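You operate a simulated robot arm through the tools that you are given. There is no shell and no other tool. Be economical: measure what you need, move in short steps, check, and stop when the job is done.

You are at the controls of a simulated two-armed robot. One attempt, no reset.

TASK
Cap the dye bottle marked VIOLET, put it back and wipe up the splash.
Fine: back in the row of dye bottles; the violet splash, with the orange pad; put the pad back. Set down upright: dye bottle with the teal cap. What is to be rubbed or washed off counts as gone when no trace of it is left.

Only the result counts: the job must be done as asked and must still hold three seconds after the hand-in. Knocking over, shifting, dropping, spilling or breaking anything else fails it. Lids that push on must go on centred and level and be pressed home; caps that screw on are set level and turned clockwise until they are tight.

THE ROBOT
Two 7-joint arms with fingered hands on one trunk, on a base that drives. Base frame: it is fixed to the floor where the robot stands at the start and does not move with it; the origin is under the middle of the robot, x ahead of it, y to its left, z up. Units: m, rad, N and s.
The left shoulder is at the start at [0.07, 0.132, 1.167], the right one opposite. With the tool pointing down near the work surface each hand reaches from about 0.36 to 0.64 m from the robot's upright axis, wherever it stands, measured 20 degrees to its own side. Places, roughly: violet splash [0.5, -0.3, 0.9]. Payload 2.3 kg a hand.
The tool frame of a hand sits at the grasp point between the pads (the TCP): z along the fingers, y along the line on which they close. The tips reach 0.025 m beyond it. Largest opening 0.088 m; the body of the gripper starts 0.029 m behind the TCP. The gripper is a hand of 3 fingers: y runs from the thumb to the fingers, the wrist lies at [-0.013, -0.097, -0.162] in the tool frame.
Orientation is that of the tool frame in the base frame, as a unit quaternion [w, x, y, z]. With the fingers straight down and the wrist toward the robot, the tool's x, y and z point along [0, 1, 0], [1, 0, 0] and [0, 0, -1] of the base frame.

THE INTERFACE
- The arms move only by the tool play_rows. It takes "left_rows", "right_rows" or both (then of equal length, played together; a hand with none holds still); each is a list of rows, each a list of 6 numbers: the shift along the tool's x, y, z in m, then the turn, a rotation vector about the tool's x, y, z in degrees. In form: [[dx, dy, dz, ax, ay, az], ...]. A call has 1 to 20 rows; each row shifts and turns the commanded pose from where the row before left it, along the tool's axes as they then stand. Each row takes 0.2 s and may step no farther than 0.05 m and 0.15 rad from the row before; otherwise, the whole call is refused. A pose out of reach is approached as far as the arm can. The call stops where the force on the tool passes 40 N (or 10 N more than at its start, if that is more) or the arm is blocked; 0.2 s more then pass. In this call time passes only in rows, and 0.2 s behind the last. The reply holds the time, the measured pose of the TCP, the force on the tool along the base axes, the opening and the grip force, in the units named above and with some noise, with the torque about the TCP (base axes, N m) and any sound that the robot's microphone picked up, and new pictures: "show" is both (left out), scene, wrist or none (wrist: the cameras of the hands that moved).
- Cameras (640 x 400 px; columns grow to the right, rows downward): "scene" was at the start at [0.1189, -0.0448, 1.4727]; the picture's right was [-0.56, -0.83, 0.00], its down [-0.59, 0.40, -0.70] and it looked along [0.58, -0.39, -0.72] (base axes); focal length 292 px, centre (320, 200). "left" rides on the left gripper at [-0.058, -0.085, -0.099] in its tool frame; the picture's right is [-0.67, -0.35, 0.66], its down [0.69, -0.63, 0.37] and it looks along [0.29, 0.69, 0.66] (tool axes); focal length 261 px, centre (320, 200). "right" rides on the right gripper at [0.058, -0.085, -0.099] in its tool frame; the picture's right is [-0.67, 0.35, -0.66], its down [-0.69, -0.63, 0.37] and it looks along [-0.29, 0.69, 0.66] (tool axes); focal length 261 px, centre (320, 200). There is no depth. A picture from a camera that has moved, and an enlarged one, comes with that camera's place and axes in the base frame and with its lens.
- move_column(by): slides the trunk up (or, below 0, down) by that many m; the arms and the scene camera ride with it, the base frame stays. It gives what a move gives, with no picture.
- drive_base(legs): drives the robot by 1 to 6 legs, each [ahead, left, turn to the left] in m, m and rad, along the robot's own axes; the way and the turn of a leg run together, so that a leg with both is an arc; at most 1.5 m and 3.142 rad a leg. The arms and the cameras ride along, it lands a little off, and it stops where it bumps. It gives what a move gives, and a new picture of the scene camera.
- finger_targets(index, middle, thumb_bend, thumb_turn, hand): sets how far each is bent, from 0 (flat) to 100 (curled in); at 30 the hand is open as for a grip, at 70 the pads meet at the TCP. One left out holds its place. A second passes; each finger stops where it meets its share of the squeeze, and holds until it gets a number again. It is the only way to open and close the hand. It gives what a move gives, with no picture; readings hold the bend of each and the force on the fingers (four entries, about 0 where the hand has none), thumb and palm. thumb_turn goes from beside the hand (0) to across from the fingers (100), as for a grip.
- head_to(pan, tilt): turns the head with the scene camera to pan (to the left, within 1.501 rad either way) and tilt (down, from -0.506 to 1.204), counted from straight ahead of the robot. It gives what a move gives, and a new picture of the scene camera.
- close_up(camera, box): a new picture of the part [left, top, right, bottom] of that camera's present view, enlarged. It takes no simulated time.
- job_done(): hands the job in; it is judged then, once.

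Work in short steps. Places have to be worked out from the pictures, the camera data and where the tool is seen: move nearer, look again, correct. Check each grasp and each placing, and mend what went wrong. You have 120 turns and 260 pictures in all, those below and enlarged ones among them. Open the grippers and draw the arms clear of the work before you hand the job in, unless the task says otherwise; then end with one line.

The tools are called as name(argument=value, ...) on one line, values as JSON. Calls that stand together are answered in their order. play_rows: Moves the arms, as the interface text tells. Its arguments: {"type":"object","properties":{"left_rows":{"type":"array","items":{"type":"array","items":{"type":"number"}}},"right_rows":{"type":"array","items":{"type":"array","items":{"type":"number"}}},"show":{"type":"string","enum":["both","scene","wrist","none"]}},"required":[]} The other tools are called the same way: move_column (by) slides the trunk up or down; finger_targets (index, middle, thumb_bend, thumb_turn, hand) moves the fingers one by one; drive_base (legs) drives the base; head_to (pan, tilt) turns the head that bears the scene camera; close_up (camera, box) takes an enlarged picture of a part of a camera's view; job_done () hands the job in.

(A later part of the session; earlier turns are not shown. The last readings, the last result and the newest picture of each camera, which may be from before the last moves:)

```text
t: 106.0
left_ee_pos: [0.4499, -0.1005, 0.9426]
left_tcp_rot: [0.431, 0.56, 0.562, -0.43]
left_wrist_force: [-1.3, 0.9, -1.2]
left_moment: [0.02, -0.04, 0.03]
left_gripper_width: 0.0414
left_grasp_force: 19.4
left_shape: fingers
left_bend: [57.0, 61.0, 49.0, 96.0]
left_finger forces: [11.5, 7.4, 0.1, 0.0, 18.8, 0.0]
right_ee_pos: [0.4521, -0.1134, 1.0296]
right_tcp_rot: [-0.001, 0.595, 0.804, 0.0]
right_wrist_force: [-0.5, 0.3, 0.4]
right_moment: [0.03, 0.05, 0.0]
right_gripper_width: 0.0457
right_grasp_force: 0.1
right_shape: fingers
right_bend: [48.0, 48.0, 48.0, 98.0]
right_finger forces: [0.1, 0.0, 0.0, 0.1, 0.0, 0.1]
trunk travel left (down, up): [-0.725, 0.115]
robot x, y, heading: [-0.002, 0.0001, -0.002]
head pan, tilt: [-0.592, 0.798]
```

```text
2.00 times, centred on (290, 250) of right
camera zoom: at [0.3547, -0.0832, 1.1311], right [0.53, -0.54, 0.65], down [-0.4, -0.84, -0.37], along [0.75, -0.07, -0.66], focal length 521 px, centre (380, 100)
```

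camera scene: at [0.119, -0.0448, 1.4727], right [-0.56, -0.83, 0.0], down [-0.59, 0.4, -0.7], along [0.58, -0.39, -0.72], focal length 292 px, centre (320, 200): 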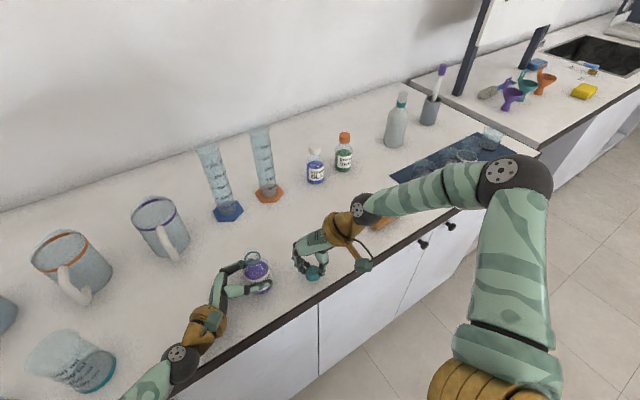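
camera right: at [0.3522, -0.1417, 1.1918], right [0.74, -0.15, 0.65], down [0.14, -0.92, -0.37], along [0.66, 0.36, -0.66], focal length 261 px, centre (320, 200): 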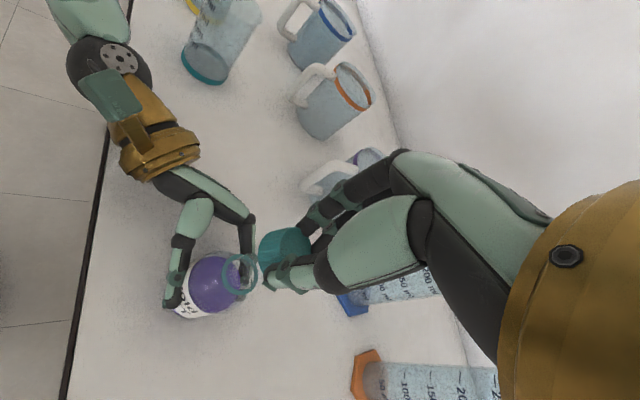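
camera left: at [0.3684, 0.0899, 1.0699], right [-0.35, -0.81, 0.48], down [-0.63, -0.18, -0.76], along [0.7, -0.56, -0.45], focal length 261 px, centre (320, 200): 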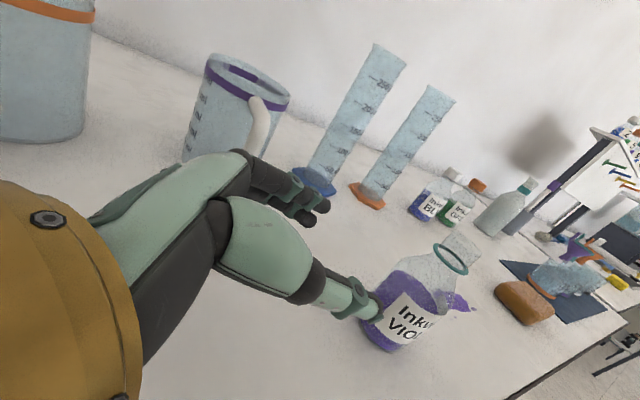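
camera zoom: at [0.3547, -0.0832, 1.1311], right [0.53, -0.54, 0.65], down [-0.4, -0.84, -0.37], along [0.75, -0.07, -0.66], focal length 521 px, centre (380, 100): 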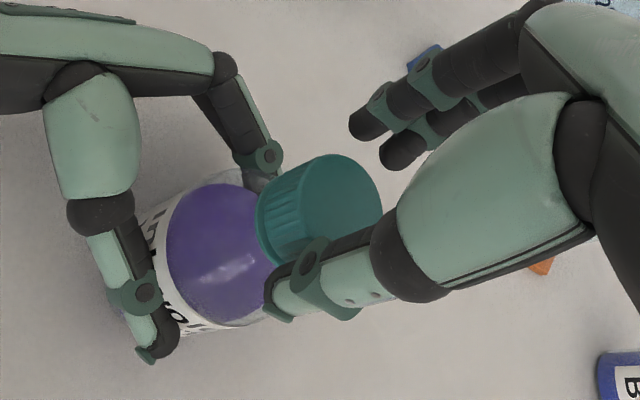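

Cap and ring are concentric. I open the left hand so the bottle rests on its base, then withdraw it along +y.

finger_targets(hand="left", index=30, middle=30, thumb_bend=30)

play_rows(left_rows=[[0, 0, -0.02, 0, 0, 0], [0, 0, -0.035, 0, 0, 0], [0, 0, -0.035, 0, 0, 0], [0, 0, -0.035, 0, 0, 0]], show="wrist")

close_up(camera="left", box=[340, 180, 540, 380])

```text
t: 107.0
left_ee_pos: [0.4486, -0.0999, 0.9435]
left_tcp_rot: [0.43, 0.56, 0.562, -0.431]
left_wrist_force: [-0.3, 0.4, -0.6]
left_moment: [0.0, 0.0, 0.0]
left_gripper_width: 0.0841
left_grasp_force: 0.1
left_shape: fingers
left_bend: [30.0, 30.0, 30.0, 97.0]
left_finger forces: [0.0, 0.0, 0.0, 0.1, 0.1, 0.1]
right_ee_pos: [0.4521, -0.1137, 1.0303]
right_tcp_rot: [-0.001, 0.594, 0.804, 0.001]
right_wrist_force: [-0.2, 0.0, -1.1]
right_moment: [-0.01, -0.01, 0.01]
right_gripper_width: 0.0459
right_grasp_force: 0.1
right_shape: fingers
right_bend: [48.0, 48.0, 48.0, 98.0]
right_finger forces: [0.0, 0.0, 0.1, 0.0, 0.0, 0.1]
trunk travel left (down, up): [-0.725, 0.115]
robot x, y, heading: [0.0026, 0.0005, -0.002]
head pan, tilt: [-0.592, 0.798]
```

```text
t: 108.0
left_ee_pos: [0.4478, 0.0214, 0.9752]
left_tcp_rot: [0.43, 0.561, 0.561, -0.43]
left_wrist_force: [0.0, 0.6, -0.5]
left_moment: [-0.01, 0.01, 0.0]
left_gripper_width: 0.0848
left_grasp_force: 0.0
left_shape: fingers
left_bend: [30.0, 30.0, 30.0, 97.0]
left_finger forces: [0.1, 0.0, 0.1, 0.0, 0.0, 0.0]
right_ee_pos: [0.4514, -0.1124, 1.0311]
right_tcp_rot: [0.0, 0.596, 0.803, -0.001]
right_wrist_force: [0.5, -0.3, 0.0]
right_moment: [-0.02, -0.01, -0.02]
right_gripper_width: 0.0457
right_grasp_force: 0.0
right_shape: fingers
right_bend: [48.0, 48.0, 48.0, 98.0]
right_finger forces: [0.0, 0.0, 0.0, 0.1, 0.1, 0.1]
trunk travel left (down, up): [-0.725, 0.115]
robot x, y, heading: [-0.0007, -0.0024, -0.005]
head pan, tilt: [-0.592, 0.798]
camera left: at [0.3642, 0.1009, 1.0556], right [-0.35, -0.81, 0.48], down [-0.63, -0.18, -0.76], along [0.7, -0.56, -0.45], focal length 261 px, centre (320, 200)
```

left: 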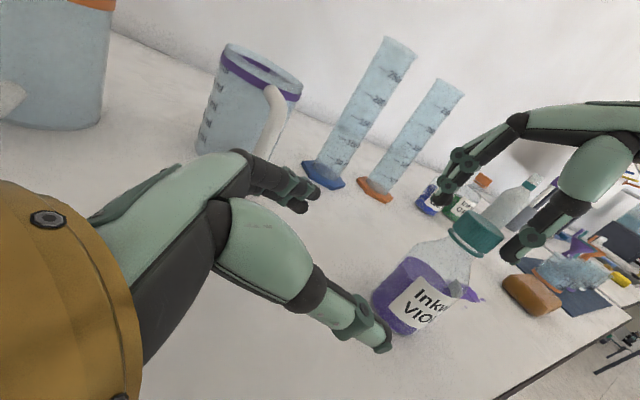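

```text
2.00 times, centred on (440, 280) of left
camera zoom: at [0.3642, 0.1009, 1.0556], right [-0.35, -0.81, 0.48], down [-0.63, -0.18, -0.76], along [0.7, -0.56, -0.45], focal length 521 px, centre (80, 40)
```

zoom: 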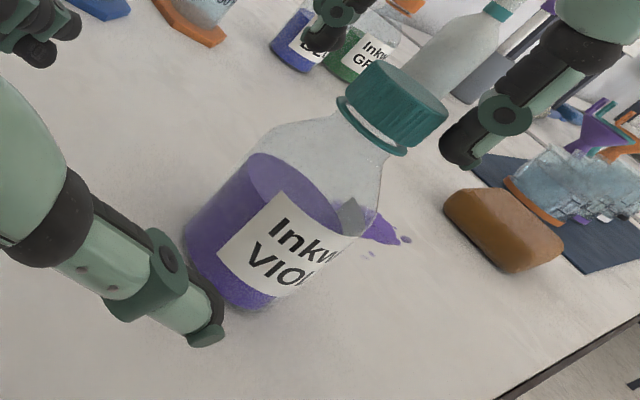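

The bottle stands upright with the cap on. I park the left arm up and back, and check the right hand's centring on the cap.

play_rows(left_rows=[[-0.04, -0.01, -0.01, 0, 0, 0], [-0.04, -0.01, -0.01, 0, 0, 0], [-0.04, -0.01, -0.01, 0, 0, 0], [-0.04, -0.01, -0.01, 0, 0, 0]], show="none")

close_up(camera="right", box=[160, 150, 420, 350])

close_up(camera="left", box=[320, 200, 520, 380])

```text
t: 109.0
left_ee_pos: [0.407, 0.0164, 1.1396]
left_tcp_rot: [0.43, 0.56, 0.562, -0.431]
left_wrist_force: [-0.1, 1.1, 0.5]
left_moment: [0.01, -0.01, 0.01]
left_gripper_width: 0.0845
left_grasp_force: 0.1
left_shape: fingers
left_bend: [30.0, 30.0, 30.0, 97.0]
left_finger forces: [0.0, 0.0, 0.0, 0.0, 0.1, 0.0]
right_ee_pos: [0.4512, -0.1137, 1.0313]
right_tcp_rot: [0.0, 0.595, 0.804, 0.001]
right_wrist_force: [0.1, 0.1, 0.6]
right_moment: [0.0, 0.04, -0.01]
right_gripper_width: 0.0459
right_grasp_force: 0.0
right_shape: fingers
right_bend: [48.0, 48.0, 48.0, 98.0]
right_finger forces: [0.0, 0.1, 0.1, 0.0, 0.1, 0.0]
trunk travel left (down, up): [-0.725, 0.115]
robot x, y, heading: [0.0012, -0.0018, 0.0]
head pan, tilt: [-0.592, 0.798]
```

```text
2.00 times, centred on (290, 250) of right
camera zoom: at [0.3535, -0.0835, 1.1315], right [0.53, -0.54, 0.66], down [-0.4, -0.84, -0.37], along [0.75, -0.07, -0.66], focal length 521 px, centre (380, 100)
```

zoom: 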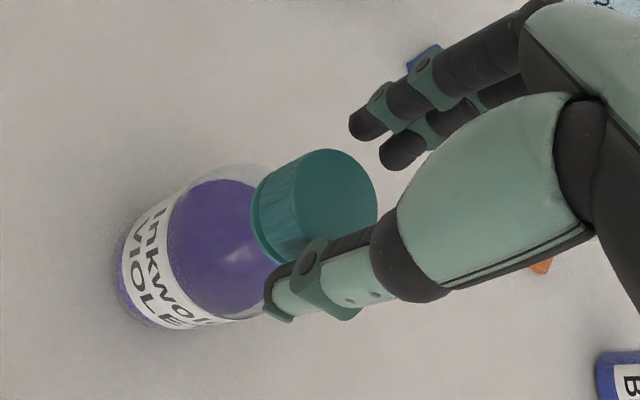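

```text
2.22 times, centred on (420, 290) of left
camera zoom: at [0.3228, 0.0973, 1.2205], right [-0.35, -0.81, 0.48], down [-0.63, -0.18, -0.76], along [0.7, -0.56, -0.45], focal length 579 px, centre (98, 0)
```

zoom: 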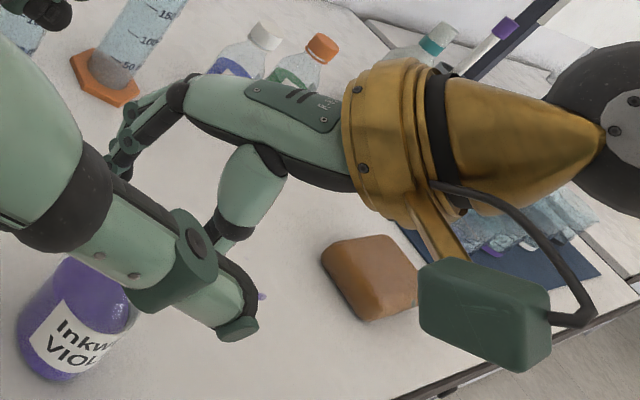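

The cap centre lies about (+8, -7) mm off the TCP in tool axes. I shift, then grip the cap a little more firmly.

play_rows(right_rows=[[0.004, -0.0025, 0, 0, 0, 0], [0.004, -0.0025, 0.001, 0, 0, 0]], show="none")

finger_targets(hand="right", index=74, middle=74, thumb_bend=74)

close_up(camera="right", box=[160, 150, 420, 350])

```text
t: 109.6
left_ee_pos: [0.4072, 0.0173, 1.1395]
left_tcp_rot: [0.431, 0.56, 0.563, -0.429]
left_wrist_force: [0.1, -0.3, -0.5]
left_moment: [0.02, 0.0, -0.02]
left_gripper_width: 0.0842
left_grasp_force: 0.2
left_shape: fingers
left_bend: [30.0, 30.0, 30.0, 97.0]
left_finger forces: [0.1, 0.0, 0.1, 0.0, 0.1, 0.0]
right_ee_pos: [0.4444, -0.1067, 1.0295]
right_tcp_rot: [-0.001, 0.594, 0.804, 0.001]
right_wrist_force: [-0.7, -0.5, 0.2]
right_moment: [-0.01, -0.01, 0.0]
right_gripper_width: 0.0461
right_grasp_force: 0.1
right_shape: fingers
right_bend: [48.0, 48.0, 48.0, 98.0]
right_finger forces: [0.0, 0.0, 0.0, 0.1, 0.1, 0.0]
trunk travel left (down, up): [-0.725, 0.115]
robot x, y, heading: [-0.0005, -0.0005, 0.003]
head pan, tilt: [-0.592, 0.798]
```

```text
t: 110.6
left_ee_pos: [0.4083, 0.0172, 1.1392]
left_tcp_rot: [0.431, 0.56, 0.562, -0.43]
left_wrist_force: [0.0, 0.4, -0.3]
left_moment: [0.02, 0.0, 0.0]
left_gripper_width: 0.0848
left_grasp_force: 0.0
left_shape: fingers
left_bend: [30.0, 30.0, 30.0, 97.0]
left_finger forces: [0.0, 0.0, 0.1, 0.0, 0.0, 0.0]
right_ee_pos: [0.4456, -0.1074, 1.0294]
right_tcp_rot: [-0.001, 0.595, 0.804, 0.001]
right_wrist_force: [-1.0, 0.5, -0.5]
right_moment: [-0.03, 0.03, -0.02]
right_gripper_width: 0.0169
right_grasp_force: 15.4
right_shape: fingers
right_bend: [72.0, 65.0, 60.0, 94.0]
right_finger forces: [7.3, 7.8, 0.1, 0.0, 14.6, 0.0]
trunk travel left (down, up): [-0.725, 0.115]
robot x, y, heading: [-0.0026, 0.0021, -0.0]
head pan, tilt: [-0.592, 0.798]
```

```text
2.00 times, centred on (290, 250) of right
camera zoom: at [0.3476, -0.077, 1.1302], right [0.53, -0.54, 0.65], down [-0.4, -0.84, -0.37], along [0.75, -0.07, -0.66], focal length 521 px, centre (380, 100)
```

zoom: 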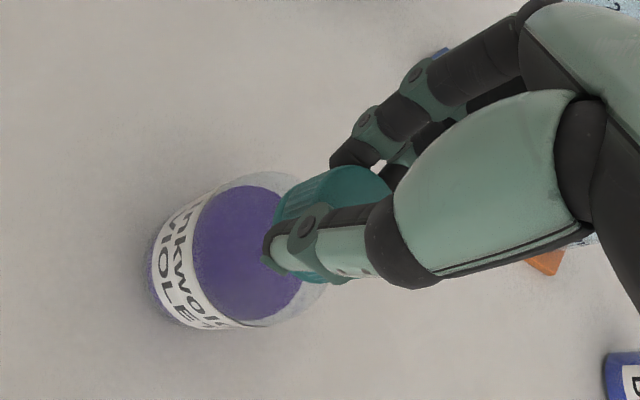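

The bends (72/65) show I overshot sideways. I back off 4 mm and regrip centred.

finger_targets(hand="right", index=48, middle=48, thumb_bend=48)

play_rows(right_rows=[[-0.0045, 0, 0, 0, 0, 0]], show="none")

finger_targets(hand="right", index=74, middle=74, thumb_bend=74)

play_rows(right_rows=[[0, 0, -0.015, 0, 0, 0], [0, 0, -0.02, 0, 0, 0]], show="scene")

close_up(camera="left", box=[240, 150, 480, 390])

```text
t: 111.6
left_ee_pos: [0.4075, 0.0176, 1.14]
left_tcp_rot: [0.431, 0.561, 0.561, -0.43]
left_wrist_force: [-0.6, -0.4, -0.7]
left_moment: [0.02, 0.04, -0.02]
left_gripper_width: 0.0844
left_grasp_force: 0.1
left_shape: fingers
left_bend: [30.0, 30.0, 30.0, 97.0]
left_finger forces: [0.0, 0.1, 0.1, 0.0, 0.0, 0.2]
right_ee_pos: [0.4445, -0.108, 1.0296]
right_tcp_rot: [0.0, 0.595, 0.803, 0.001]
right_wrist_force: [-0.3, -0.1, 0.0]
right_moment: [-0.04, -0.02, 0.02]
right_gripper_width: 0.0457
right_grasp_force: 0.0
right_shape: fingers
right_bend: [48.0, 48.0, 48.0, 97.0]
right_finger forces: [0.0, 0.0, 0.0, 0.0, 0.0, 0.1]
trunk travel left (down, up): [-0.725, 0.115]
robot x, y, heading: [0.0008, -0.0004, -0.001]
head pan, tilt: [-0.592, 0.798]
```

```text
t: 112.0
left_ee_pos: [0.4077, 0.0166, 1.1402]
left_tcp_rot: [0.431, 0.56, 0.562, -0.43]
left_wrist_force: [-0.5, 0.1, 0.6]
left_moment: [0.01, 0.0, -0.01]
left_gripper_width: 0.0847
left_grasp_force: 0.1
left_shape: fingers
left_bend: [30.0, 30.0, 30.0, 97.0]
left_finger forces: [0.0, 0.0, 0.0, 0.0, 0.0, 0.1]
right_ee_pos: [0.4466, -0.1124, 1.0288]
right_tcp_rot: [0.0, 0.595, 0.804, 0.0]
right_wrist_force: [-0.5, 0.7, 0.8]
right_moment: [-0.01, 0.02, 0.0]
right_gripper_width: 0.0456
right_grasp_force: 0.1
right_shape: fingers
right_bend: [48.0, 48.0, 48.0, 97.0]
right_finger forces: [0.1, 0.1, 0.0, 0.0, 0.0, 0.0]
trunk travel left (down, up): [-0.725, 0.115]
robot x, y, heading: [-0.0039, 0.0036, 0.004]
head pan, tilt: [-0.592, 0.798]
```

```text
t: 113.0
left_ee_pos: [0.4076, 0.0176, 1.1392]
left_tcp_rot: [0.431, 0.56, 0.562, -0.43]
left_wrist_force: [0.2, -1.2, 0.2]
left_moment: [-0.03, -0.02, 0.01]
left_gripper_width: 0.0844
left_grasp_force: 0.1
left_shape: fingers
left_bend: [30.0, 30.0, 30.0, 97.0]
left_finger forces: [0.1, 0.0, 0.0, 0.0, 0.0, 0.1]
right_ee_pos: [0.4468, -0.1108, 1.0303]
right_tcp_rot: [-0.001, 0.595, 0.803, 0.0]
right_wrist_force: [0.8, 0.8, -0.2]
right_moment: [0.0, 0.06, -0.01]
right_gripper_width: 0.0212
right_grasp_force: 15.0
right_shape: fingers
right_bend: [72.0, 73.0, 60.0, 96.0]
right_finger forces: [10.4, 4.8, 0.0, 0.1, 14.4, 0.0]
trunk travel left (down, up): [-0.725, 0.115]
robot x, y, heading: [0.0044, 0.0, -0.002]
head pan, tilt: [-0.592, 0.798]
```

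```text
t: 113.6
left_ee_pos: [0.408, 0.0169, 1.1387]
left_tcp_rot: [0.431, 0.562, 0.561, -0.43]
left_wrist_force: [-0.5, -0.3, 0.2]
left_moment: [0.02, 0.02, 0.04]
left_gripper_width: 0.0843
left_grasp_force: 0.1
left_shape: fingers
left_bend: [30.0, 30.0, 30.0, 97.0]
left_finger forces: [0.0, 0.0, 0.0, 0.0, 0.0, 0.1]
right_ee_pos: [0.4467, -0.1116, 1.0642]
right_tcp_rot: [-0.001, 0.594, 0.804, 0.001]
right_wrist_force: [-0.3, 0.7, -2.2]
right_moment: [0.0, -0.01, -0.01]
right_gripper_width: 0.021
right_grasp_force: 14.6
right_shape: fingers
right_bend: [72.0, 73.0, 60.0, 96.0]
right_finger forces: [10.4, 4.5, 0.1, 0.1, 14.2, 0.0]
trunk travel left (down, up): [-0.725, 0.115]
robot x, y, heading: [-0.0008, 0.0009, -0.003]
head pan, tilt: [-0.592, 0.798]
camera scene: at [0.1184, -0.0445, 1.4727], right [-0.56, -0.83, 0.0], down [-0.59, 0.4, -0.7], along [0.58, -0.39, -0.72], focal length 292 px, centre (320, 200)
```

scene: 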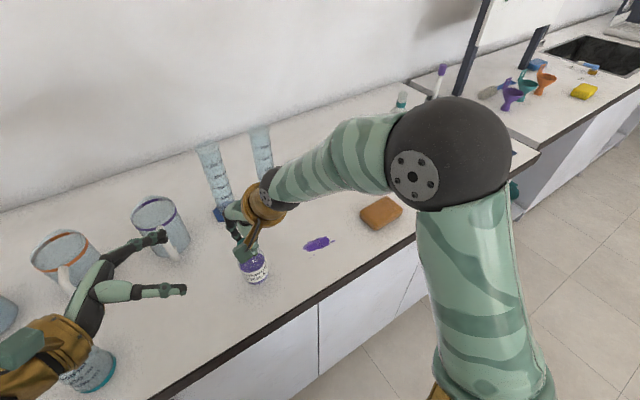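

```text
1.67 times, centred on (360, 270) of left
camera zoom: at [0.3234, 0.0976, 1.2204], right [-0.35, -0.81, 0.48], down [-0.63, -0.18, -0.76], along [0.7, -0.56, -0.45], focal length 434 px, centre (253, 83)
```

zoom: 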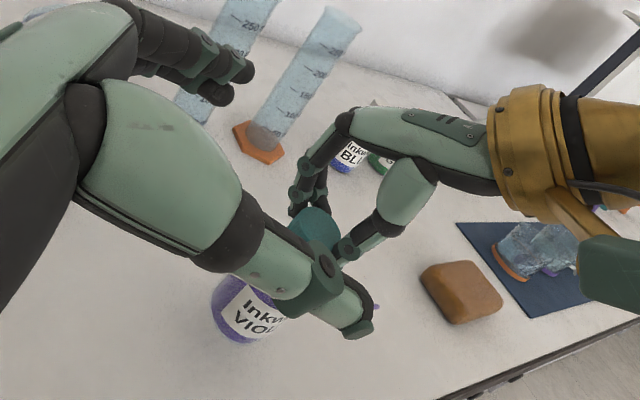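

The lifted bottle weighs about 2 N and hangs straight. I raise it to clear its neighbours before driving.

play_rows(right_rows=[[0, 0, -0.045, 0, 0, 0], [0, 0, -0.045, 0, 0, 0], [0, 0, -0.045, 0, 0, 0], [-0.03, 0, 0, 0, 0, 0], [-0.03, 0, 0, 0, 0, 0]], left_rows=[[0, 0, -0.03, 0, 0, 0], [0, 0, -0.03, 0, 0, 0], [0, 0, -0.03, 0, 0, 0], [0, 0, 0, 0, 0, 0], [0, 0, 0, 0, 0, 0]], show="scene")

```text
t: 114.8
left_ee_pos: [0.4102, 0.1026, 1.1618]
left_tcp_rot: [0.43, 0.56, 0.562, -0.431]
left_wrist_force: [-0.4, 0.1, 0.4]
left_moment: [0.0, -0.04, -0.02]
left_gripper_width: 0.0846
left_grasp_force: 0.1
left_shape: fingers
left_bend: [30.0, 30.0, 30.0, 97.0]
left_finger forces: [0.0, 0.1, 0.0, 0.0, 0.0, 0.0]
right_ee_pos: [0.466, -0.1714, 1.1996]
right_tcp_rot: [-0.002, 0.595, 0.804, -0.001]
right_wrist_force: [0.2, -0.1, -1.2]
right_moment: [-0.01, 0.0, 0.0]
right_gripper_width: 0.0211
right_grasp_force: 14.1
right_shape: fingers
right_bend: [72.0, 73.0, 60.0, 95.0]
right_finger forces: [10.4, 4.2, 0.0, 0.0, 14.1, 0.0]
trunk travel left (down, up): [-0.725, 0.115]
robot x, y, heading: [-0.0017, 0.003, 0.005]
head pan, tilt: [-0.592, 0.798]
camera scene: at [0.1201, -0.0467, 1.4725], right [-0.56, -0.83, 0.0], down [-0.59, 0.4, -0.7], along [0.58, -0.39, -0.72], focal length 292 px, centre (320, 200)
```

scene: 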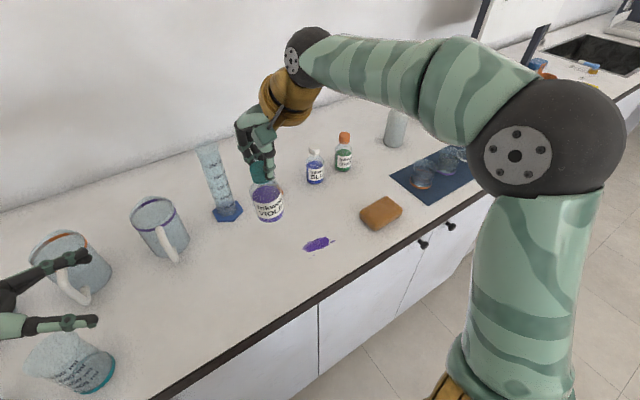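

Everything is clear. I drive sideways to the right by 0.42 m, then 0.10 m ahead.

drive_base(legs=[[0, -0.42, 0]])

drive_base(legs=[[0.1, 0, 0]])

```text
t: 117.3
left_ee_pos: [0.4086, -0.3042, 1.1625]
left_tcp_rot: [0.432, 0.56, 0.561, -0.43]
left_wrist_force: [0.0, 0.1, 0.3]
left_moment: [-0.01, 0.0, 0.02]
left_gripper_width: 0.0844
left_grasp_force: 0.0
left_shape: fingers
left_bend: [30.0, 30.0, 30.0, 97.0]
left_finger forces: [0.0, 0.0, 0.0, 0.1, 0.0, 0.0]
right_ee_pos: [0.4656, -0.5766, 1.2001]
right_tcp_rot: [0.0, 0.595, 0.804, 0.0]
right_wrist_force: [-0.6, -0.7, -1.2]
right_moment: [0.0, -0.01, 0.0]
right_gripper_width: 0.021
right_grasp_force: 14.7
right_shape: fingers
right_bend: [72.0, 73.0, 60.0, 96.0]
right_finger forces: [10.5, 4.1, 0.0, 0.0, 13.9, 0.0]
trunk travel left (down, up): [-0.725, 0.115]
robot x, y, heading: [0.0008, -0.4125, 0.002]
head pan, tilt: [-0.592, 0.798]
camera scene: at [0.1195, -0.4529, 1.4727], right [-0.56, -0.83, 0.0], down [-0.6, 0.4, -0.7], along [0.58, -0.39, -0.72], focal length 292 px, centre (320, 200)
```

scene: 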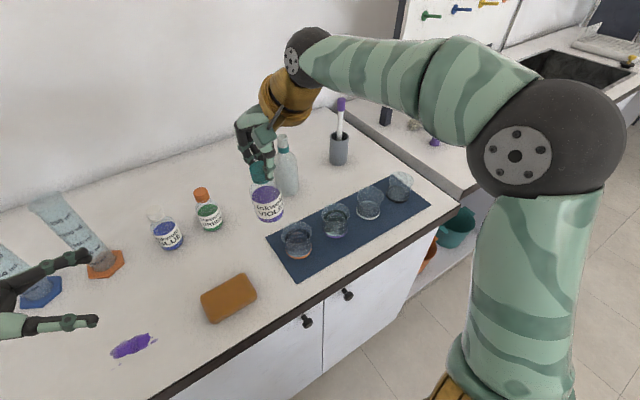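

```text
t: 118.5
left_ee_pos: [0.5057, -0.3044, 1.1646]
left_tcp_rot: [0.432, 0.561, 0.561, -0.429]
left_wrist_force: [-0.6, -0.5, 0.8]
left_moment: [0.01, 0.04, 0.02]
left_gripper_width: 0.0845
left_grasp_force: 0.0
left_shape: fingers
left_bend: [30.0, 30.0, 30.0, 97.0]
left_finger forces: [0.1, 0.1, 0.1, 0.0, 0.0, 0.1]
right_ee_pos: [0.5636, -0.5789, 1.2004]
right_tcp_rot: [0.001, 0.595, 0.804, 0.001]
right_wrist_force: [-0.4, 0.0, -1.1]
right_moment: [-0.03, 0.01, 0.01]
right_gripper_width: 0.0211
right_grasp_force: 14.0
right_shape: fingers
right_bend: [72.0, 73.0, 60.0, 96.0]
right_finger forces: [10.4, 4.0, 0.0, 0.0, 13.9, 0.1]
trunk travel left (down, up): [-0.725, 0.115]
robot x, y, heading: [0.1009, -0.4113, -0.002]
head pan, tilt: [-0.592, 0.798]
camera scene: at [0.2157, -0.4544, 1.473], right [-0.56, -0.83, 0.0], down [-0.59, 0.4, -0.7], along [0.58, -0.39, -0.71], focal length 292 px, centre (320, 200)
```

scene: 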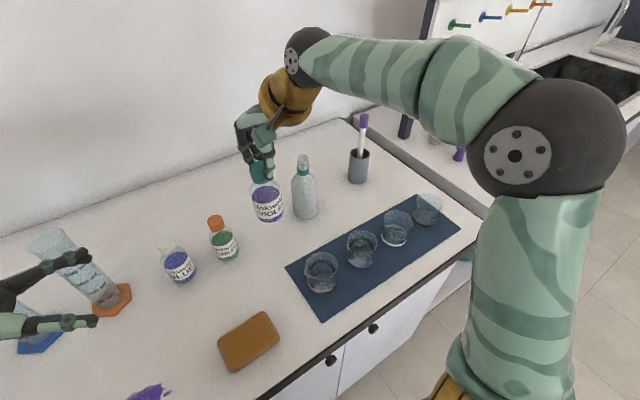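

From here I estimate blue near [0.664, -0.387], green near [0.662, -0.490] and the spray bottle near [0.667, -0.711]. The empty place in the row is therefore about [0.662, -0.593]. I zoom in for precision.

close_up(camera="scene", box=[150, 150, 330, 290])

```text
2.86 times, centred on (240, 220) of scene
camera zoom: at [0.2157, -0.4544, 1.473], right [-0.56, -0.83, 0.0], down [-0.59, 0.4, -0.7], along [0.58, -0.39, -0.71], focal length 836 px, centre (549, 143)
```

zoom: 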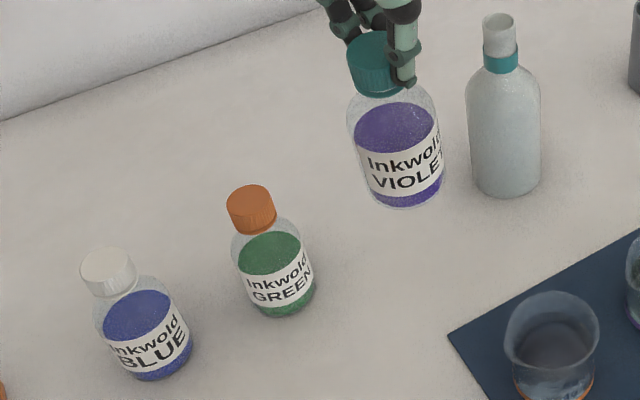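

I refine the target to bottle centre [0.665, -0.591]. I move there at height and check.

play_rows(right_rows=[[-0.0154, 0.0312, 0, 0, 0, 0], [-0.0154, 0.0312, 0, 0, 0, 0], [-0.0154, 0.0312, 0, 0, 0, 0], [0, 0, 0.04, 0, 0, 0], [0, 0, 0.04, 0, 0, 0], [0, 0, 0.03, 0, 0, 0]], show="scene")

close_up(camera="scene", box=[150, 150, 330, 290])

```text
t: 119.9
left_ee_pos: [0.5089, -0.3057, 1.1624]
left_tcp_rot: [0.43, 0.56, 0.562, -0.43]
left_wrist_force: [-0.3, 0.1, -0.1]
left_moment: [0.01, 0.04, 0.0]
left_gripper_width: 0.0847
left_grasp_force: 0.0
left_shape: fingers
left_bend: [30.0, 30.0, 30.0, 97.0]
left_finger forces: [0.0, 0.1, 0.0, 0.0, 0.0, 0.0]
right_ee_pos: [0.6605, -0.5941, 1.0808]
right_tcp_rot: [-0.001, 0.594, 0.804, 0.0]
right_wrist_force: [-0.8, -0.2, -1.9]
right_moment: [0.01, 0.03, 0.0]
right_gripper_width: 0.0206
right_grasp_force: 13.2
right_shape: fingers
right_bend: [72.0, 73.0, 60.0, 96.0]
right_finger forces: [10.2, 3.6, 0.0, 0.0, 13.2, 0.0]
right hand out of reach, approached as far as the arm can: row 3
trunk travel left (down, up): [-0.725, 0.115]
robot x, y, heading: [0.0999, -0.4096, 0.003]
head pan, tilt: [-0.592, 0.798]
camera scene: at [0.2218, -0.4548, 1.4725], right [-0.56, -0.83, 0.0], down [-0.6, 0.4, -0.7], along [0.58, -0.39, -0.72], focal length 292 px, centre (320, 200)
```

scene: 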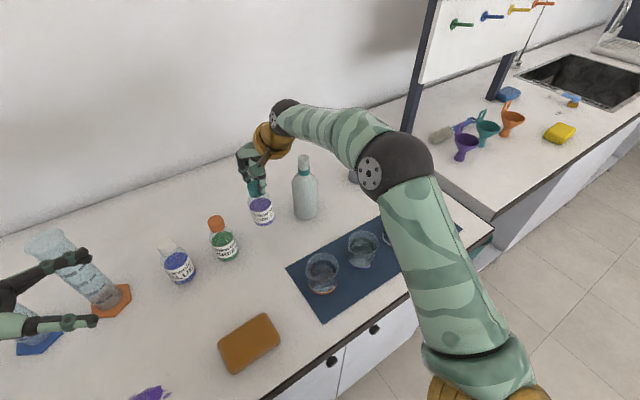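

```text
2.86 times, centred on (240, 220) of scene
camera zoom: at [0.2218, -0.4548, 1.4725], right [-0.56, -0.83, 0.0], down [-0.6, 0.4, -0.7], along [0.58, -0.39, -0.72], focal length 836 px, centre (549, 143)
```

zoom: 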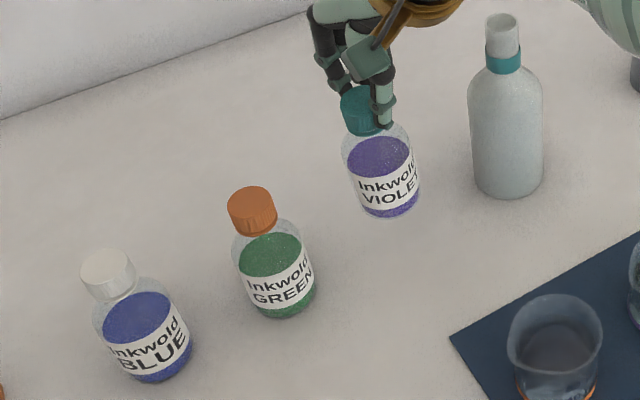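

The bottle hangs over the place, about 5 cm up. I nudge it 6 mm toward green and lower most of the way.

play_rows(right_rows=[[0.006, 0, 0.015, 0, 0, 0], [0, 0, 0.02, 0, 0, 0], [0, 0, 0.008, 0, 0, 0]], show="none")

close_up(camera="scene", box=[150, 150, 330, 290])

```text
t: 120.7
left_ee_pos: [0.5094, -0.3058, 1.1624]
left_tcp_rot: [0.431, 0.56, 0.561, -0.43]
left_wrist_force: [1.1, -0.3, 0.0]
left_moment: [0.04, 0.04, -0.01]
left_gripper_width: 0.0843
left_grasp_force: 0.0
left_shape: fingers
left_bend: [30.0, 30.0, 30.0, 97.0]
left_finger forces: [0.1, 0.0, 0.0, 0.0, 0.0, 0.0]
right_ee_pos: [0.657, -0.5874, 1.0395]
right_tcp_rot: [0.0, 0.595, 0.804, 0.0]
right_wrist_force: [0.6, -0.1, -0.8]
right_moment: [0.04, 0.02, 0.03]
right_gripper_width: 0.0209
right_grasp_force: 13.3
right_shape: fingers
right_bend: [72.0, 73.0, 60.0, 96.0]
right_finger forces: [10.2, 3.6, 0.0, 0.1, 13.2, 0.0]
trunk travel left (down, up): [-0.725, 0.115]
robot x, y, heading: [0.1005, -0.4115, 0.001]
head pan, tilt: [-0.592, 0.798]
```

```text
2.86 times, centred on (240, 220) of scene
camera zoom: at [0.2201, -0.4548, 1.4726], right [-0.56, -0.83, 0.0], down [-0.59, 0.4, -0.7], along [0.58, -0.39, -0.72], focal length 836 px, centre (549, 143)
```

zoom: 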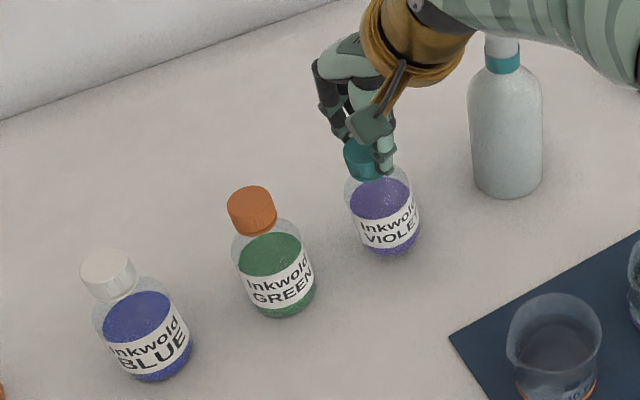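

It lines up with blue and green. I lower the last few millimetres to contact.

play_rows(right_rows=[[0, 0, 0.005, 0, 0, 0], [0, 0, 0.003, 0, 0, 0], [0, 0, 0.0015, 0, 0, 0]], show="none")

```text
t: 121.5
left_ee_pos: [0.51, -0.3053, 1.1619]
left_tcp_rot: [0.43, 0.561, 0.561, -0.431]
left_wrist_force: [0.3, 1.2, -0.3]
left_moment: [0.03, 0.0, 0.03]
left_gripper_width: 0.0841
left_grasp_force: 0.0
left_shape: fingers
left_bend: [30.0, 30.0, 30.0, 97.0]
left_finger forces: [0.0, 0.1, 0.0, 0.0, 0.1, 0.1]
right_ee_pos: [0.6581, -0.5865, 1.0307]
right_tcp_rot: [-0.001, 0.595, 0.804, 0.0]
right_wrist_force: [-0.9, -0.5, -1.5]
right_moment: [-0.02, 0.02, -0.01]
right_gripper_width: 0.0206
right_grasp_force: 13.2
right_shape: fingers
right_bend: [72.0, 73.0, 60.0, 96.0]
right_finger forces: [10.0, 3.6, 0.0, 0.0, 13.2, 0.1]
trunk travel left (down, up): [-0.725, 0.115]
robot x, y, heading: [0.0993, -0.4125, 0.002]
head pan, tilt: [-0.592, 0.798]
```

play_rows(right_rows=[[0, 0, 0.0015, 0, 0, 0], [0, 0, 0.0015, 0, 0, 0]], show="none")

close_up(camera="scene", box=[150, 150, 330, 290])

```text
t: 122.1
left_ee_pos: [0.5088, -0.3068, 1.1629]
left_tcp_rot: [0.431, 0.561, 0.561, -0.43]
left_wrist_force: [0.6, -0.2, 0.0]
left_moment: [0.01, -0.02, -0.04]
left_gripper_width: 0.0845
left_grasp_force: 0.0
left_shape: fingers
left_bend: [30.0, 30.0, 30.0, 97.0]
left_finger forces: [0.1, 0.1, 0.0, 0.0, 0.0, 0.0]
right_ee_pos: [0.6555, -0.5865, 1.0286]
right_tcp_rot: [0.001, 0.595, 0.804, 0.0]
right_wrist_force: [-0.4, -1.3, 4.4]
right_moment: [-0.01, 0.0, -0.02]
right_gripper_width: 0.0206
right_grasp_force: 15.1
right_shape: fingers
right_bend: [72.0, 73.0, 60.0, 95.0]
right_finger forces: [10.5, 5.0, 0.0, 0.0, 14.2, 0.0]
trunk travel left (down, up): [-0.725, 0.115]
robot x, y, heading: [0.0999, -0.4082, -0.005]
head pan, tilt: [-0.592, 0.798]
```

```text
2.86 times, centred on (240, 220) of scene
camera zoom: at [0.2187, -0.4547, 1.4729], right [-0.56, -0.83, 0.0], down [-0.59, 0.4, -0.7], along [0.58, -0.39, -0.72], focal length 836 px, centre (549, 143)
```

zoom: 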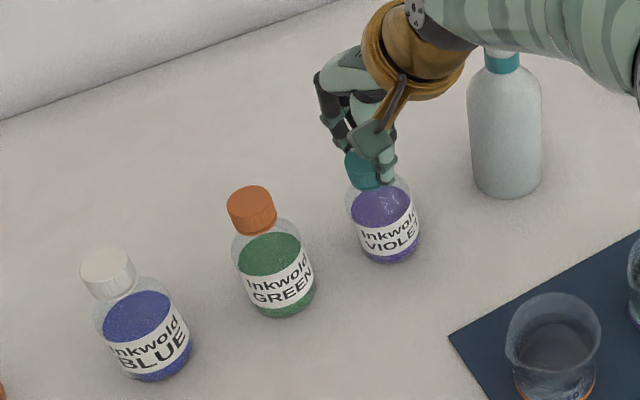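

The bottle is on the table in line with the row. I open the right hand and rise straight up.

finger_targets(hand="right", index=44, middle=44, thumb_bend=44)

play_rows(right_rows=[[0, 0, -0.02, 0, 0, 0], [0, 0, -0.04, 0, 0, 0], [0, 0, -0.045, 0, 0, 0], [0, 0, -0.045, 0, 0, 0]], show="none")

play_rows(right_rows=[[0, -0.045, 0, 0, 0, 0], [0, -0.045, 0, 0, 0, 0], [0, -0.045, 0, 0, 0, 0], [0, -0.045, 0, 0, 0, 0]], show="scene")

close_up(camera="scene", box=[150, 150, 330, 290])

```text
t: 123.1
left_ee_pos: [0.5102, -0.3058, 1.1627]
left_tcp_rot: [0.431, 0.56, 0.562, -0.43]
left_wrist_force: [0.4, 0.7, -0.1]
left_moment: [0.0, 0.0, 0.04]
left_gripper_width: 0.0843
left_grasp_force: 0.0
left_shape: fingers
left_bend: [30.0, 30.0, 30.0, 97.0]
left_finger forces: [0.0, 0.0, 0.1, 0.0, 0.0, 0.1]
right_ee_pos: [0.6562, -0.5852, 1.0297]
right_tcp_rot: [0.0, 0.594, 0.804, 0.0]
right_wrist_force: [-0.1, 0.5, -0.1]
right_moment: [-0.03, 0.02, -0.02]
right_gripper_width: 0.0541
right_grasp_force: 0.1
right_shape: fingers
right_bend: [44.0, 44.0, 44.0, 97.0]
right_finger forces: [0.1, 0.1, 0.0, 0.0, 0.0, 0.0]
trunk travel left (down, up): [-0.725, 0.115]
robot x, y, heading: [0.0973, -0.4113, 0.006]
head pan, tilt: [-0.592, 0.798]
```

```text
t: 124.1
left_ee_pos: [0.5089, -0.3046, 1.1616]
left_tcp_rot: [0.43, 0.56, 0.562, -0.431]
left_wrist_force: [-0.5, -0.2, 0.2]
left_moment: [-0.02, 0.03, -0.03]
left_gripper_width: 0.0848
left_grasp_force: 0.0
left_shape: fingers
left_bend: [30.0, 30.0, 30.0, 97.0]
left_finger forces: [0.1, 0.0, 0.0, 0.0, 0.0, 0.0]
right_ee_pos: [0.6556, -0.5843, 1.1781]
right_tcp_rot: [-0.001, 0.594, 0.804, 0.001]
right_wrist_force: [-0.4, 0.6, 0.1]
right_moment: [0.02, 0.0, 0.03]
right_gripper_width: 0.0543
right_grasp_force: 0.0
right_shape: fingers
right_bend: [44.0, 44.0, 44.0, 97.0]
right_finger forces: [0.0, 0.1, 0.1, 0.0, 0.0, 0.0]
trunk travel left (down, up): [-0.725, 0.115]
robot x, y, heading: [0.1026, -0.4105, 0.004]
head pan, tilt: [-0.592, 0.798]
```

```text
t: 125.1
left_ee_pos: [0.5099, -0.3043, 1.1631]
left_tcp_rot: [0.431, 0.561, 0.562, -0.429]
left_wrist_force: [0.6, -0.4, -0.5]
left_moment: [0.01, 0.0, -0.03]
left_gripper_width: 0.0845
left_grasp_force: 0.1
left_shape: fingers
left_bend: [30.0, 30.0, 30.0, 97.0]
left_finger forces: [0.0, 0.0, 0.0, 0.0, 0.0, 0.0]
right_ee_pos: [0.5285, -0.6237, 1.1756]
right_tcp_rot: [-0.008, 0.592, 0.806, -0.003]
right_wrist_force: [-0.1, -1.3, 0.4]
right_moment: [0.0, 0.0, -0.02]
right_gripper_width: 0.0545
right_grasp_force: 0.1
right_shape: fingers
right_bend: [44.0, 44.0, 44.0, 97.0]
right_finger forces: [0.0, 0.0, 0.0, 0.0, 0.0, 0.0]
right hand out of reach, approached as far as the arm can: row 3, 4
trunk travel left (down, up): [-0.725, 0.115]
robot x, y, heading: [0.1002, -0.4078, 0.007]
head pan, tilt: [-0.592, 0.798]
camera scene: at [0.2207, -0.455, 1.4726], right [-0.56, -0.83, 0.0], down [-0.59, 0.4, -0.7], along [0.58, -0.39, -0.72], focal length 292 px, centre (320, 200)
```

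scene: 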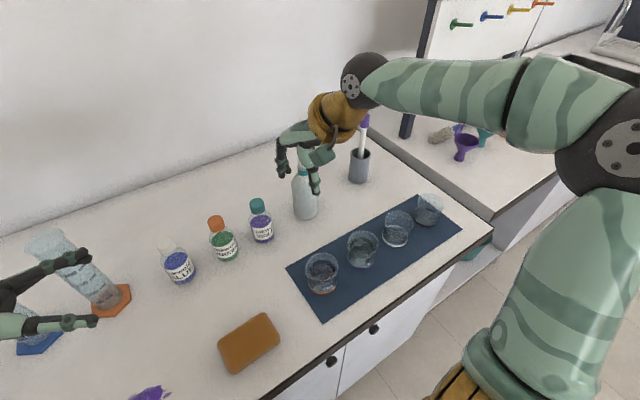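

```text
2.86 times, centred on (240, 220) of scene
camera zoom: at [0.2207, -0.455, 1.4726], right [-0.56, -0.83, 0.0], down [-0.59, 0.4, -0.7], along [0.58, -0.39, -0.72], focal length 836 px, centre (549, 143)
```

zoom: 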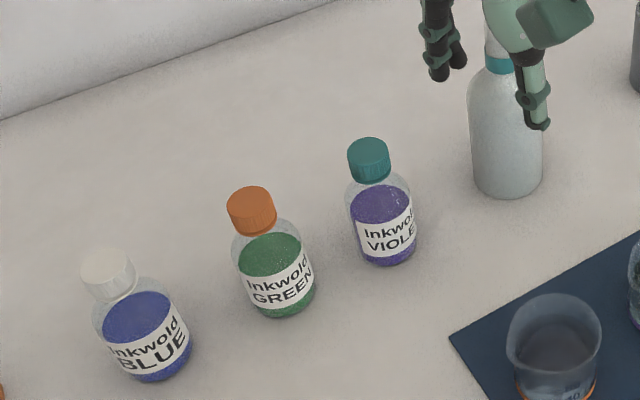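

The violet bottle is back in the row, upright and capped. Next is the pad at about [0.442, -0.454], roughly 6 cm in x by 9 cm in y, and the splash near [0.466, -0.272]. I drive back and left for a better working position, and draw the left arm aside.

drive_base(legs=[[-0.1, 0, 0], [0, 0.14, 0]])

play_rows(left_rows=[[-0.02, 0, -0.04, 0, 0, 0], [-0.02, 0, -0.04, 0, 0, 0], [-0.02, 0, -0.04, 0, 0, 0]], right_rows=[[0, 0, 0, 0, 0, 8.5], [0, 0, 0, 0, 0, 8.5], [0, 0, 0, 0, 0, 0]], show="scene")

```text
t: 127.2
left_ee_pos: [0.4096, -0.1693, 1.1631]
left_tcp_rot: [0.43, 0.561, 0.562, -0.43]
left_wrist_force: [0.0, -0.3, 0.3]
left_moment: [0.04, 0.01, 0.02]
left_gripper_width: 0.0847
left_grasp_force: 0.2
left_shape: fingers
left_bend: [30.0, 30.0, 30.0, 97.0]
left_finger forces: [0.1, 0.1, 0.1, 0.1, 0.0, 0.0]
right_ee_pos: [0.4288, -0.4876, 1.1764]
right_tcp_rot: [-0.009, 0.593, 0.805, -0.002]
right_wrist_force: [0.1, 0.5, -0.2]
right_moment: [0.01, -0.01, 0.03]
right_gripper_width: 0.0544
right_grasp_force: 0.1
right_shape: fingers
right_bend: [44.0, 44.0, 44.0, 97.0]
right_finger forces: [0.0, 0.0, 0.0, 0.1, 0.0, 0.0]
trunk travel left (down, up): [-0.725, 0.115]
robot x, y, heading: [0.0051, -0.2721, 0.002]
head pan, tilt: [-0.592, 0.798]
camera scene: at [0.1198, -0.3187, 1.4726], right [-0.56, -0.83, 0.0], down [-0.59, 0.4, -0.7], along [0.58, -0.39, -0.72], focal length 292 px, centre (320, 200)
```

scene: 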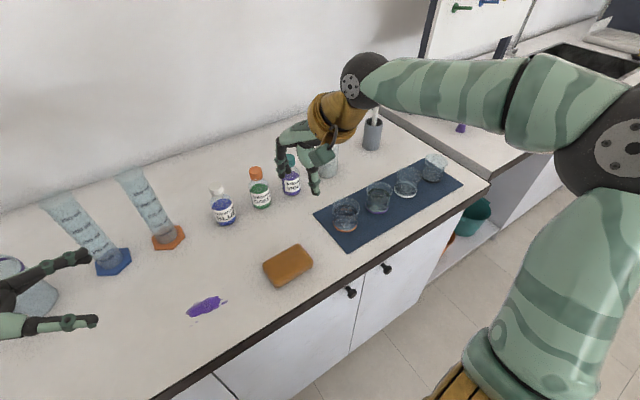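

```text
t: 128.0
left_ee_pos: [0.4107, -0.0638, 1.2516]
left_tcp_rot: [0.43, 0.561, 0.561, -0.431]
left_wrist_force: [0.2, 0.6, -0.1]
left_moment: [0.01, 0.01, 0.02]
left_gripper_width: 0.0845
left_grasp_force: 0.0
left_shape: fingers
left_bend: [30.0, 30.0, 30.0, 97.0]
left_finger forces: [0.1, 0.0, 0.0, 0.1, 0.1, 0.0]
right_ee_pos: [0.4293, -0.4841, 1.1758]
right_tcp_rot: [-0.007, 0.705, 0.709, -0.005]
right_wrist_force: [0.2, 0.8, 0.4]
right_moment: [0.0, -0.01, 0.01]
right_gripper_width: 0.0541
right_grasp_force: 0.0
right_shape: fingers
right_bend: [44.0, 44.0, 44.0, 97.0]
right_finger forces: [0.1, 0.0, 0.0, 0.0, 0.0, 0.0]
trunk travel left (down, up): [-0.725, 0.115]
robot x, y, heading: [-0.0001, -0.2708, 0.003]
head pan, tilt: [-0.592, 0.798]
camera scene: at [0.1205, -0.3138, 1.4727], right [-0.56, -0.83, 0.0], down [-0.59, 0.4, -0.7], along [0.58, -0.39, -0.72], focal length 292 px, centre (320, 200)
```

scene: 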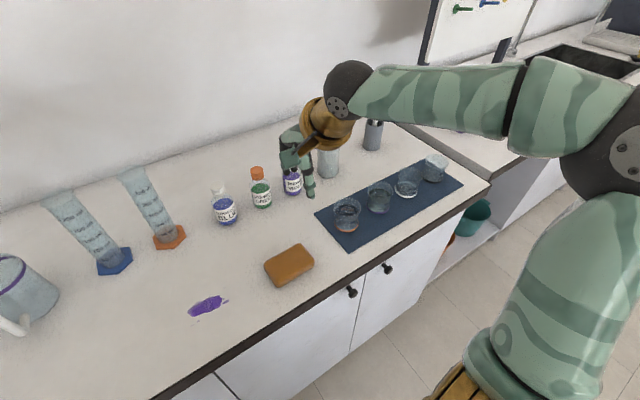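

Yaw is back to straight. I zoom in on the pad and the splash to measure them.

close_up(camera="scene", box=[170, 230, 330, 330])

close_up(camera="right", box=[120, 80, 520, 400])

```text
4.00 times, centred on (250, 280) of scene
camera zoom: at [0.1205, -0.3138, 1.4727], right [-0.56, -0.83, 0.0], down [-0.59, 0.4, -0.7], along [0.58, -0.39, -0.72], focal length 1170 px, centre (600, -120)
```

zoom: 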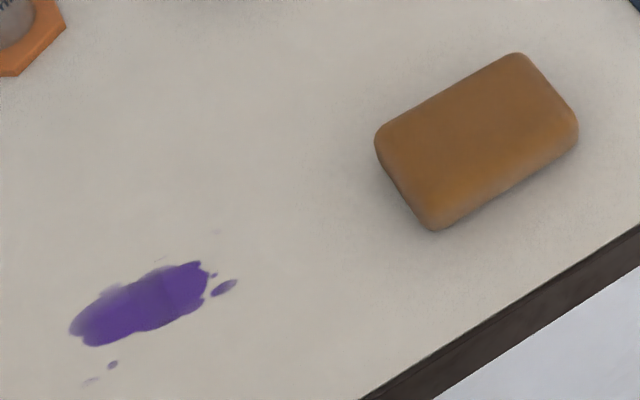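

```text
1.25 times, centred on (320, 240) of right
camera zoom: at [0.3459, -0.4263, 1.2782], right [0.36, -0.67, 0.65], down [-0.63, -0.69, -0.36], along [0.68, -0.28, -0.67], focal length 326 px, centre (320, 150)
```

zoom: 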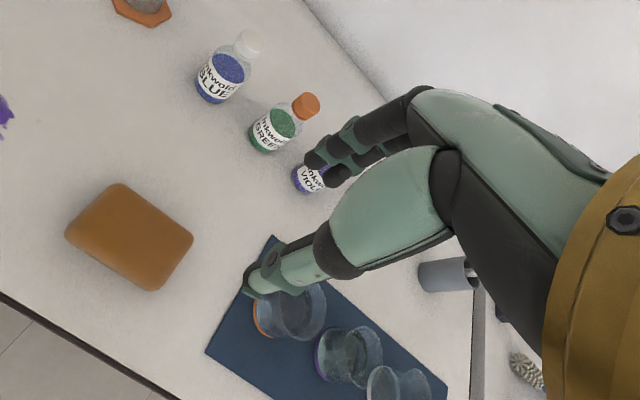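

Pad centre is about [0.440, -0.451], and it is aligned with the axes. I open the right hand wide, move over it and descend partway.

finger_targets(hand="right", index=30, middle=30, thumb_bend=30)

play_rows(right_rows=[[0.033, 0.011, 0.02, 0, 0, 0], [0, 0, 0.045, 0, 0, 0], [0, 0, 0.045, 0, 0, 0], [0, 0, 0.045, 0, 0, 0], [0, 0, 0.03, 0, 0, 0]], show="scene")

close_up(camera="scene", box=[240, 220, 340, 300])

close_up(camera="right", box=[160, 130, 460, 390])

```text
t: 129.0
left_ee_pos: [0.4111, -0.0648, 1.2506]
left_tcp_rot: [0.431, 0.56, 0.561, -0.43]
left_wrist_force: [0.2, 0.1, -0.1]
left_moment: [-0.04, 0.0, 0.0]
left_gripper_width: 0.0846
left_grasp_force: 0.0
left_shape: fingers
left_bend: [30.0, 30.0, 30.0, 97.0]
left_finger forces: [0.0, 0.1, 0.0, 0.1, 0.0, 0.0]
right_ee_pos: [0.4282, -0.484, 1.1756]
right_tcp_rot: [-0.007, 0.704, 0.71, -0.004]
right_wrist_force: [-0.1, 0.0, -0.1]
right_moment: [0.02, 0.0, -0.01]
right_gripper_width: 0.0844
right_grasp_force: 0.1
right_shape: fingers
right_bend: [30.0, 30.0, 30.0, 97.0]
right_finger forces: [0.0, 0.0, 0.0, 0.1, 0.0, 0.0]
trunk travel left (down, up): [-0.725, 0.115]
robot x, y, heading: [0.0024, -0.27, 0.004]
head pan, tilt: [-0.592, 0.798]
```

```text
t: 130.2
left_ee_pos: [0.4113, -0.0648, 1.2519]
left_tcp_rot: [0.431, 0.561, 0.561, -0.431]
left_wrist_force: [0.4, 0.3, -0.5]
left_moment: [0.0, -0.02, 0.02]
left_gripper_width: 0.0846
left_grasp_force: 0.0
left_shape: fingers
left_bend: [30.0, 30.0, 30.0, 97.0]
left_finger forces: [0.1, 0.1, 0.0, 0.1, 0.0, 0.0]
right_ee_pos: [0.4388, -0.4494, 0.9884]
right_tcp_rot: [-0.008, 0.705, 0.709, -0.004]
right_wrist_force: [-0.4, -0.6, -0.2]
right_moment: [0.03, 0.02, -0.02]
right_gripper_width: 0.0845
right_grasp_force: 0.1
right_shape: fingers
right_bend: [30.0, 30.0, 30.0, 97.0]
right_finger forces: [0.0, 0.0, 0.1, 0.0, 0.0, 0.0]
trunk travel left (down, up): [-0.725, 0.115]
robot x, y, heading: [0.0045, -0.2731, -0.002]
head pan, tilt: [-0.592, 0.798]
camera scene: at [0.1212, -0.3152, 1.4726], right [-0.56, -0.83, 0.0], down [-0.59, 0.4, -0.7], along [0.58, -0.39, -0.72], focal length 292 px, centre (320, 200)
```

scene: 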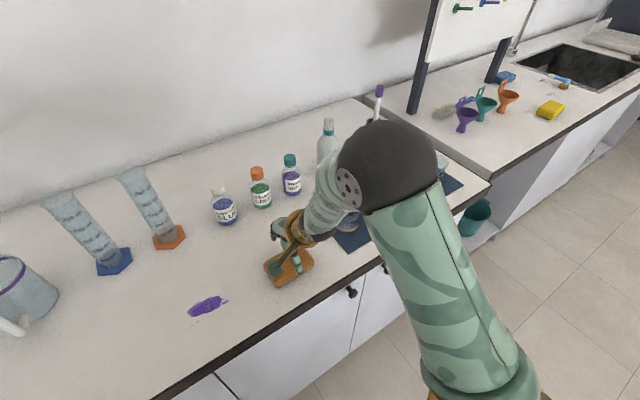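

```text
5.00 times, centred on (290, 260) of scene
camera zoom: at [0.1212, -0.3152, 1.4726], right [-0.56, -0.83, 0.0], down [-0.59, 0.4, -0.7], along [0.58, -0.39, -0.72], focal length 1462 px, centre (470, -100)
```

zoom: 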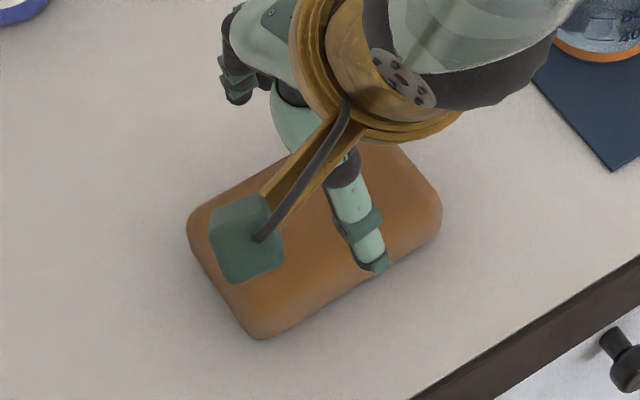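

```text
1.54 times, centred on (310, 260) of right
camera zoom: at [0.3553, -0.3927, 1.0898], right [0.36, -0.67, 0.65], down [-0.63, -0.69, -0.36], along [0.68, -0.28, -0.67], focal length 401 px, centre (335, 108)
```

zoom: 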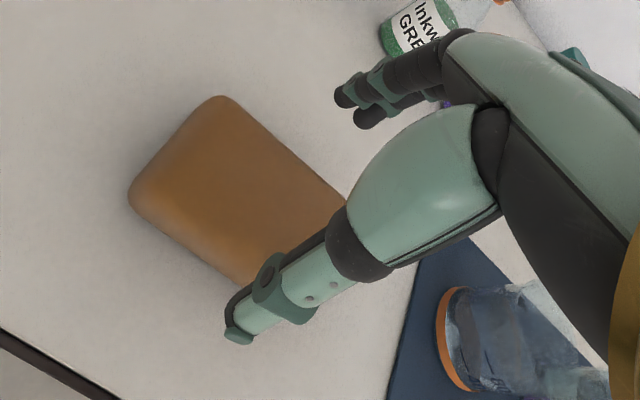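

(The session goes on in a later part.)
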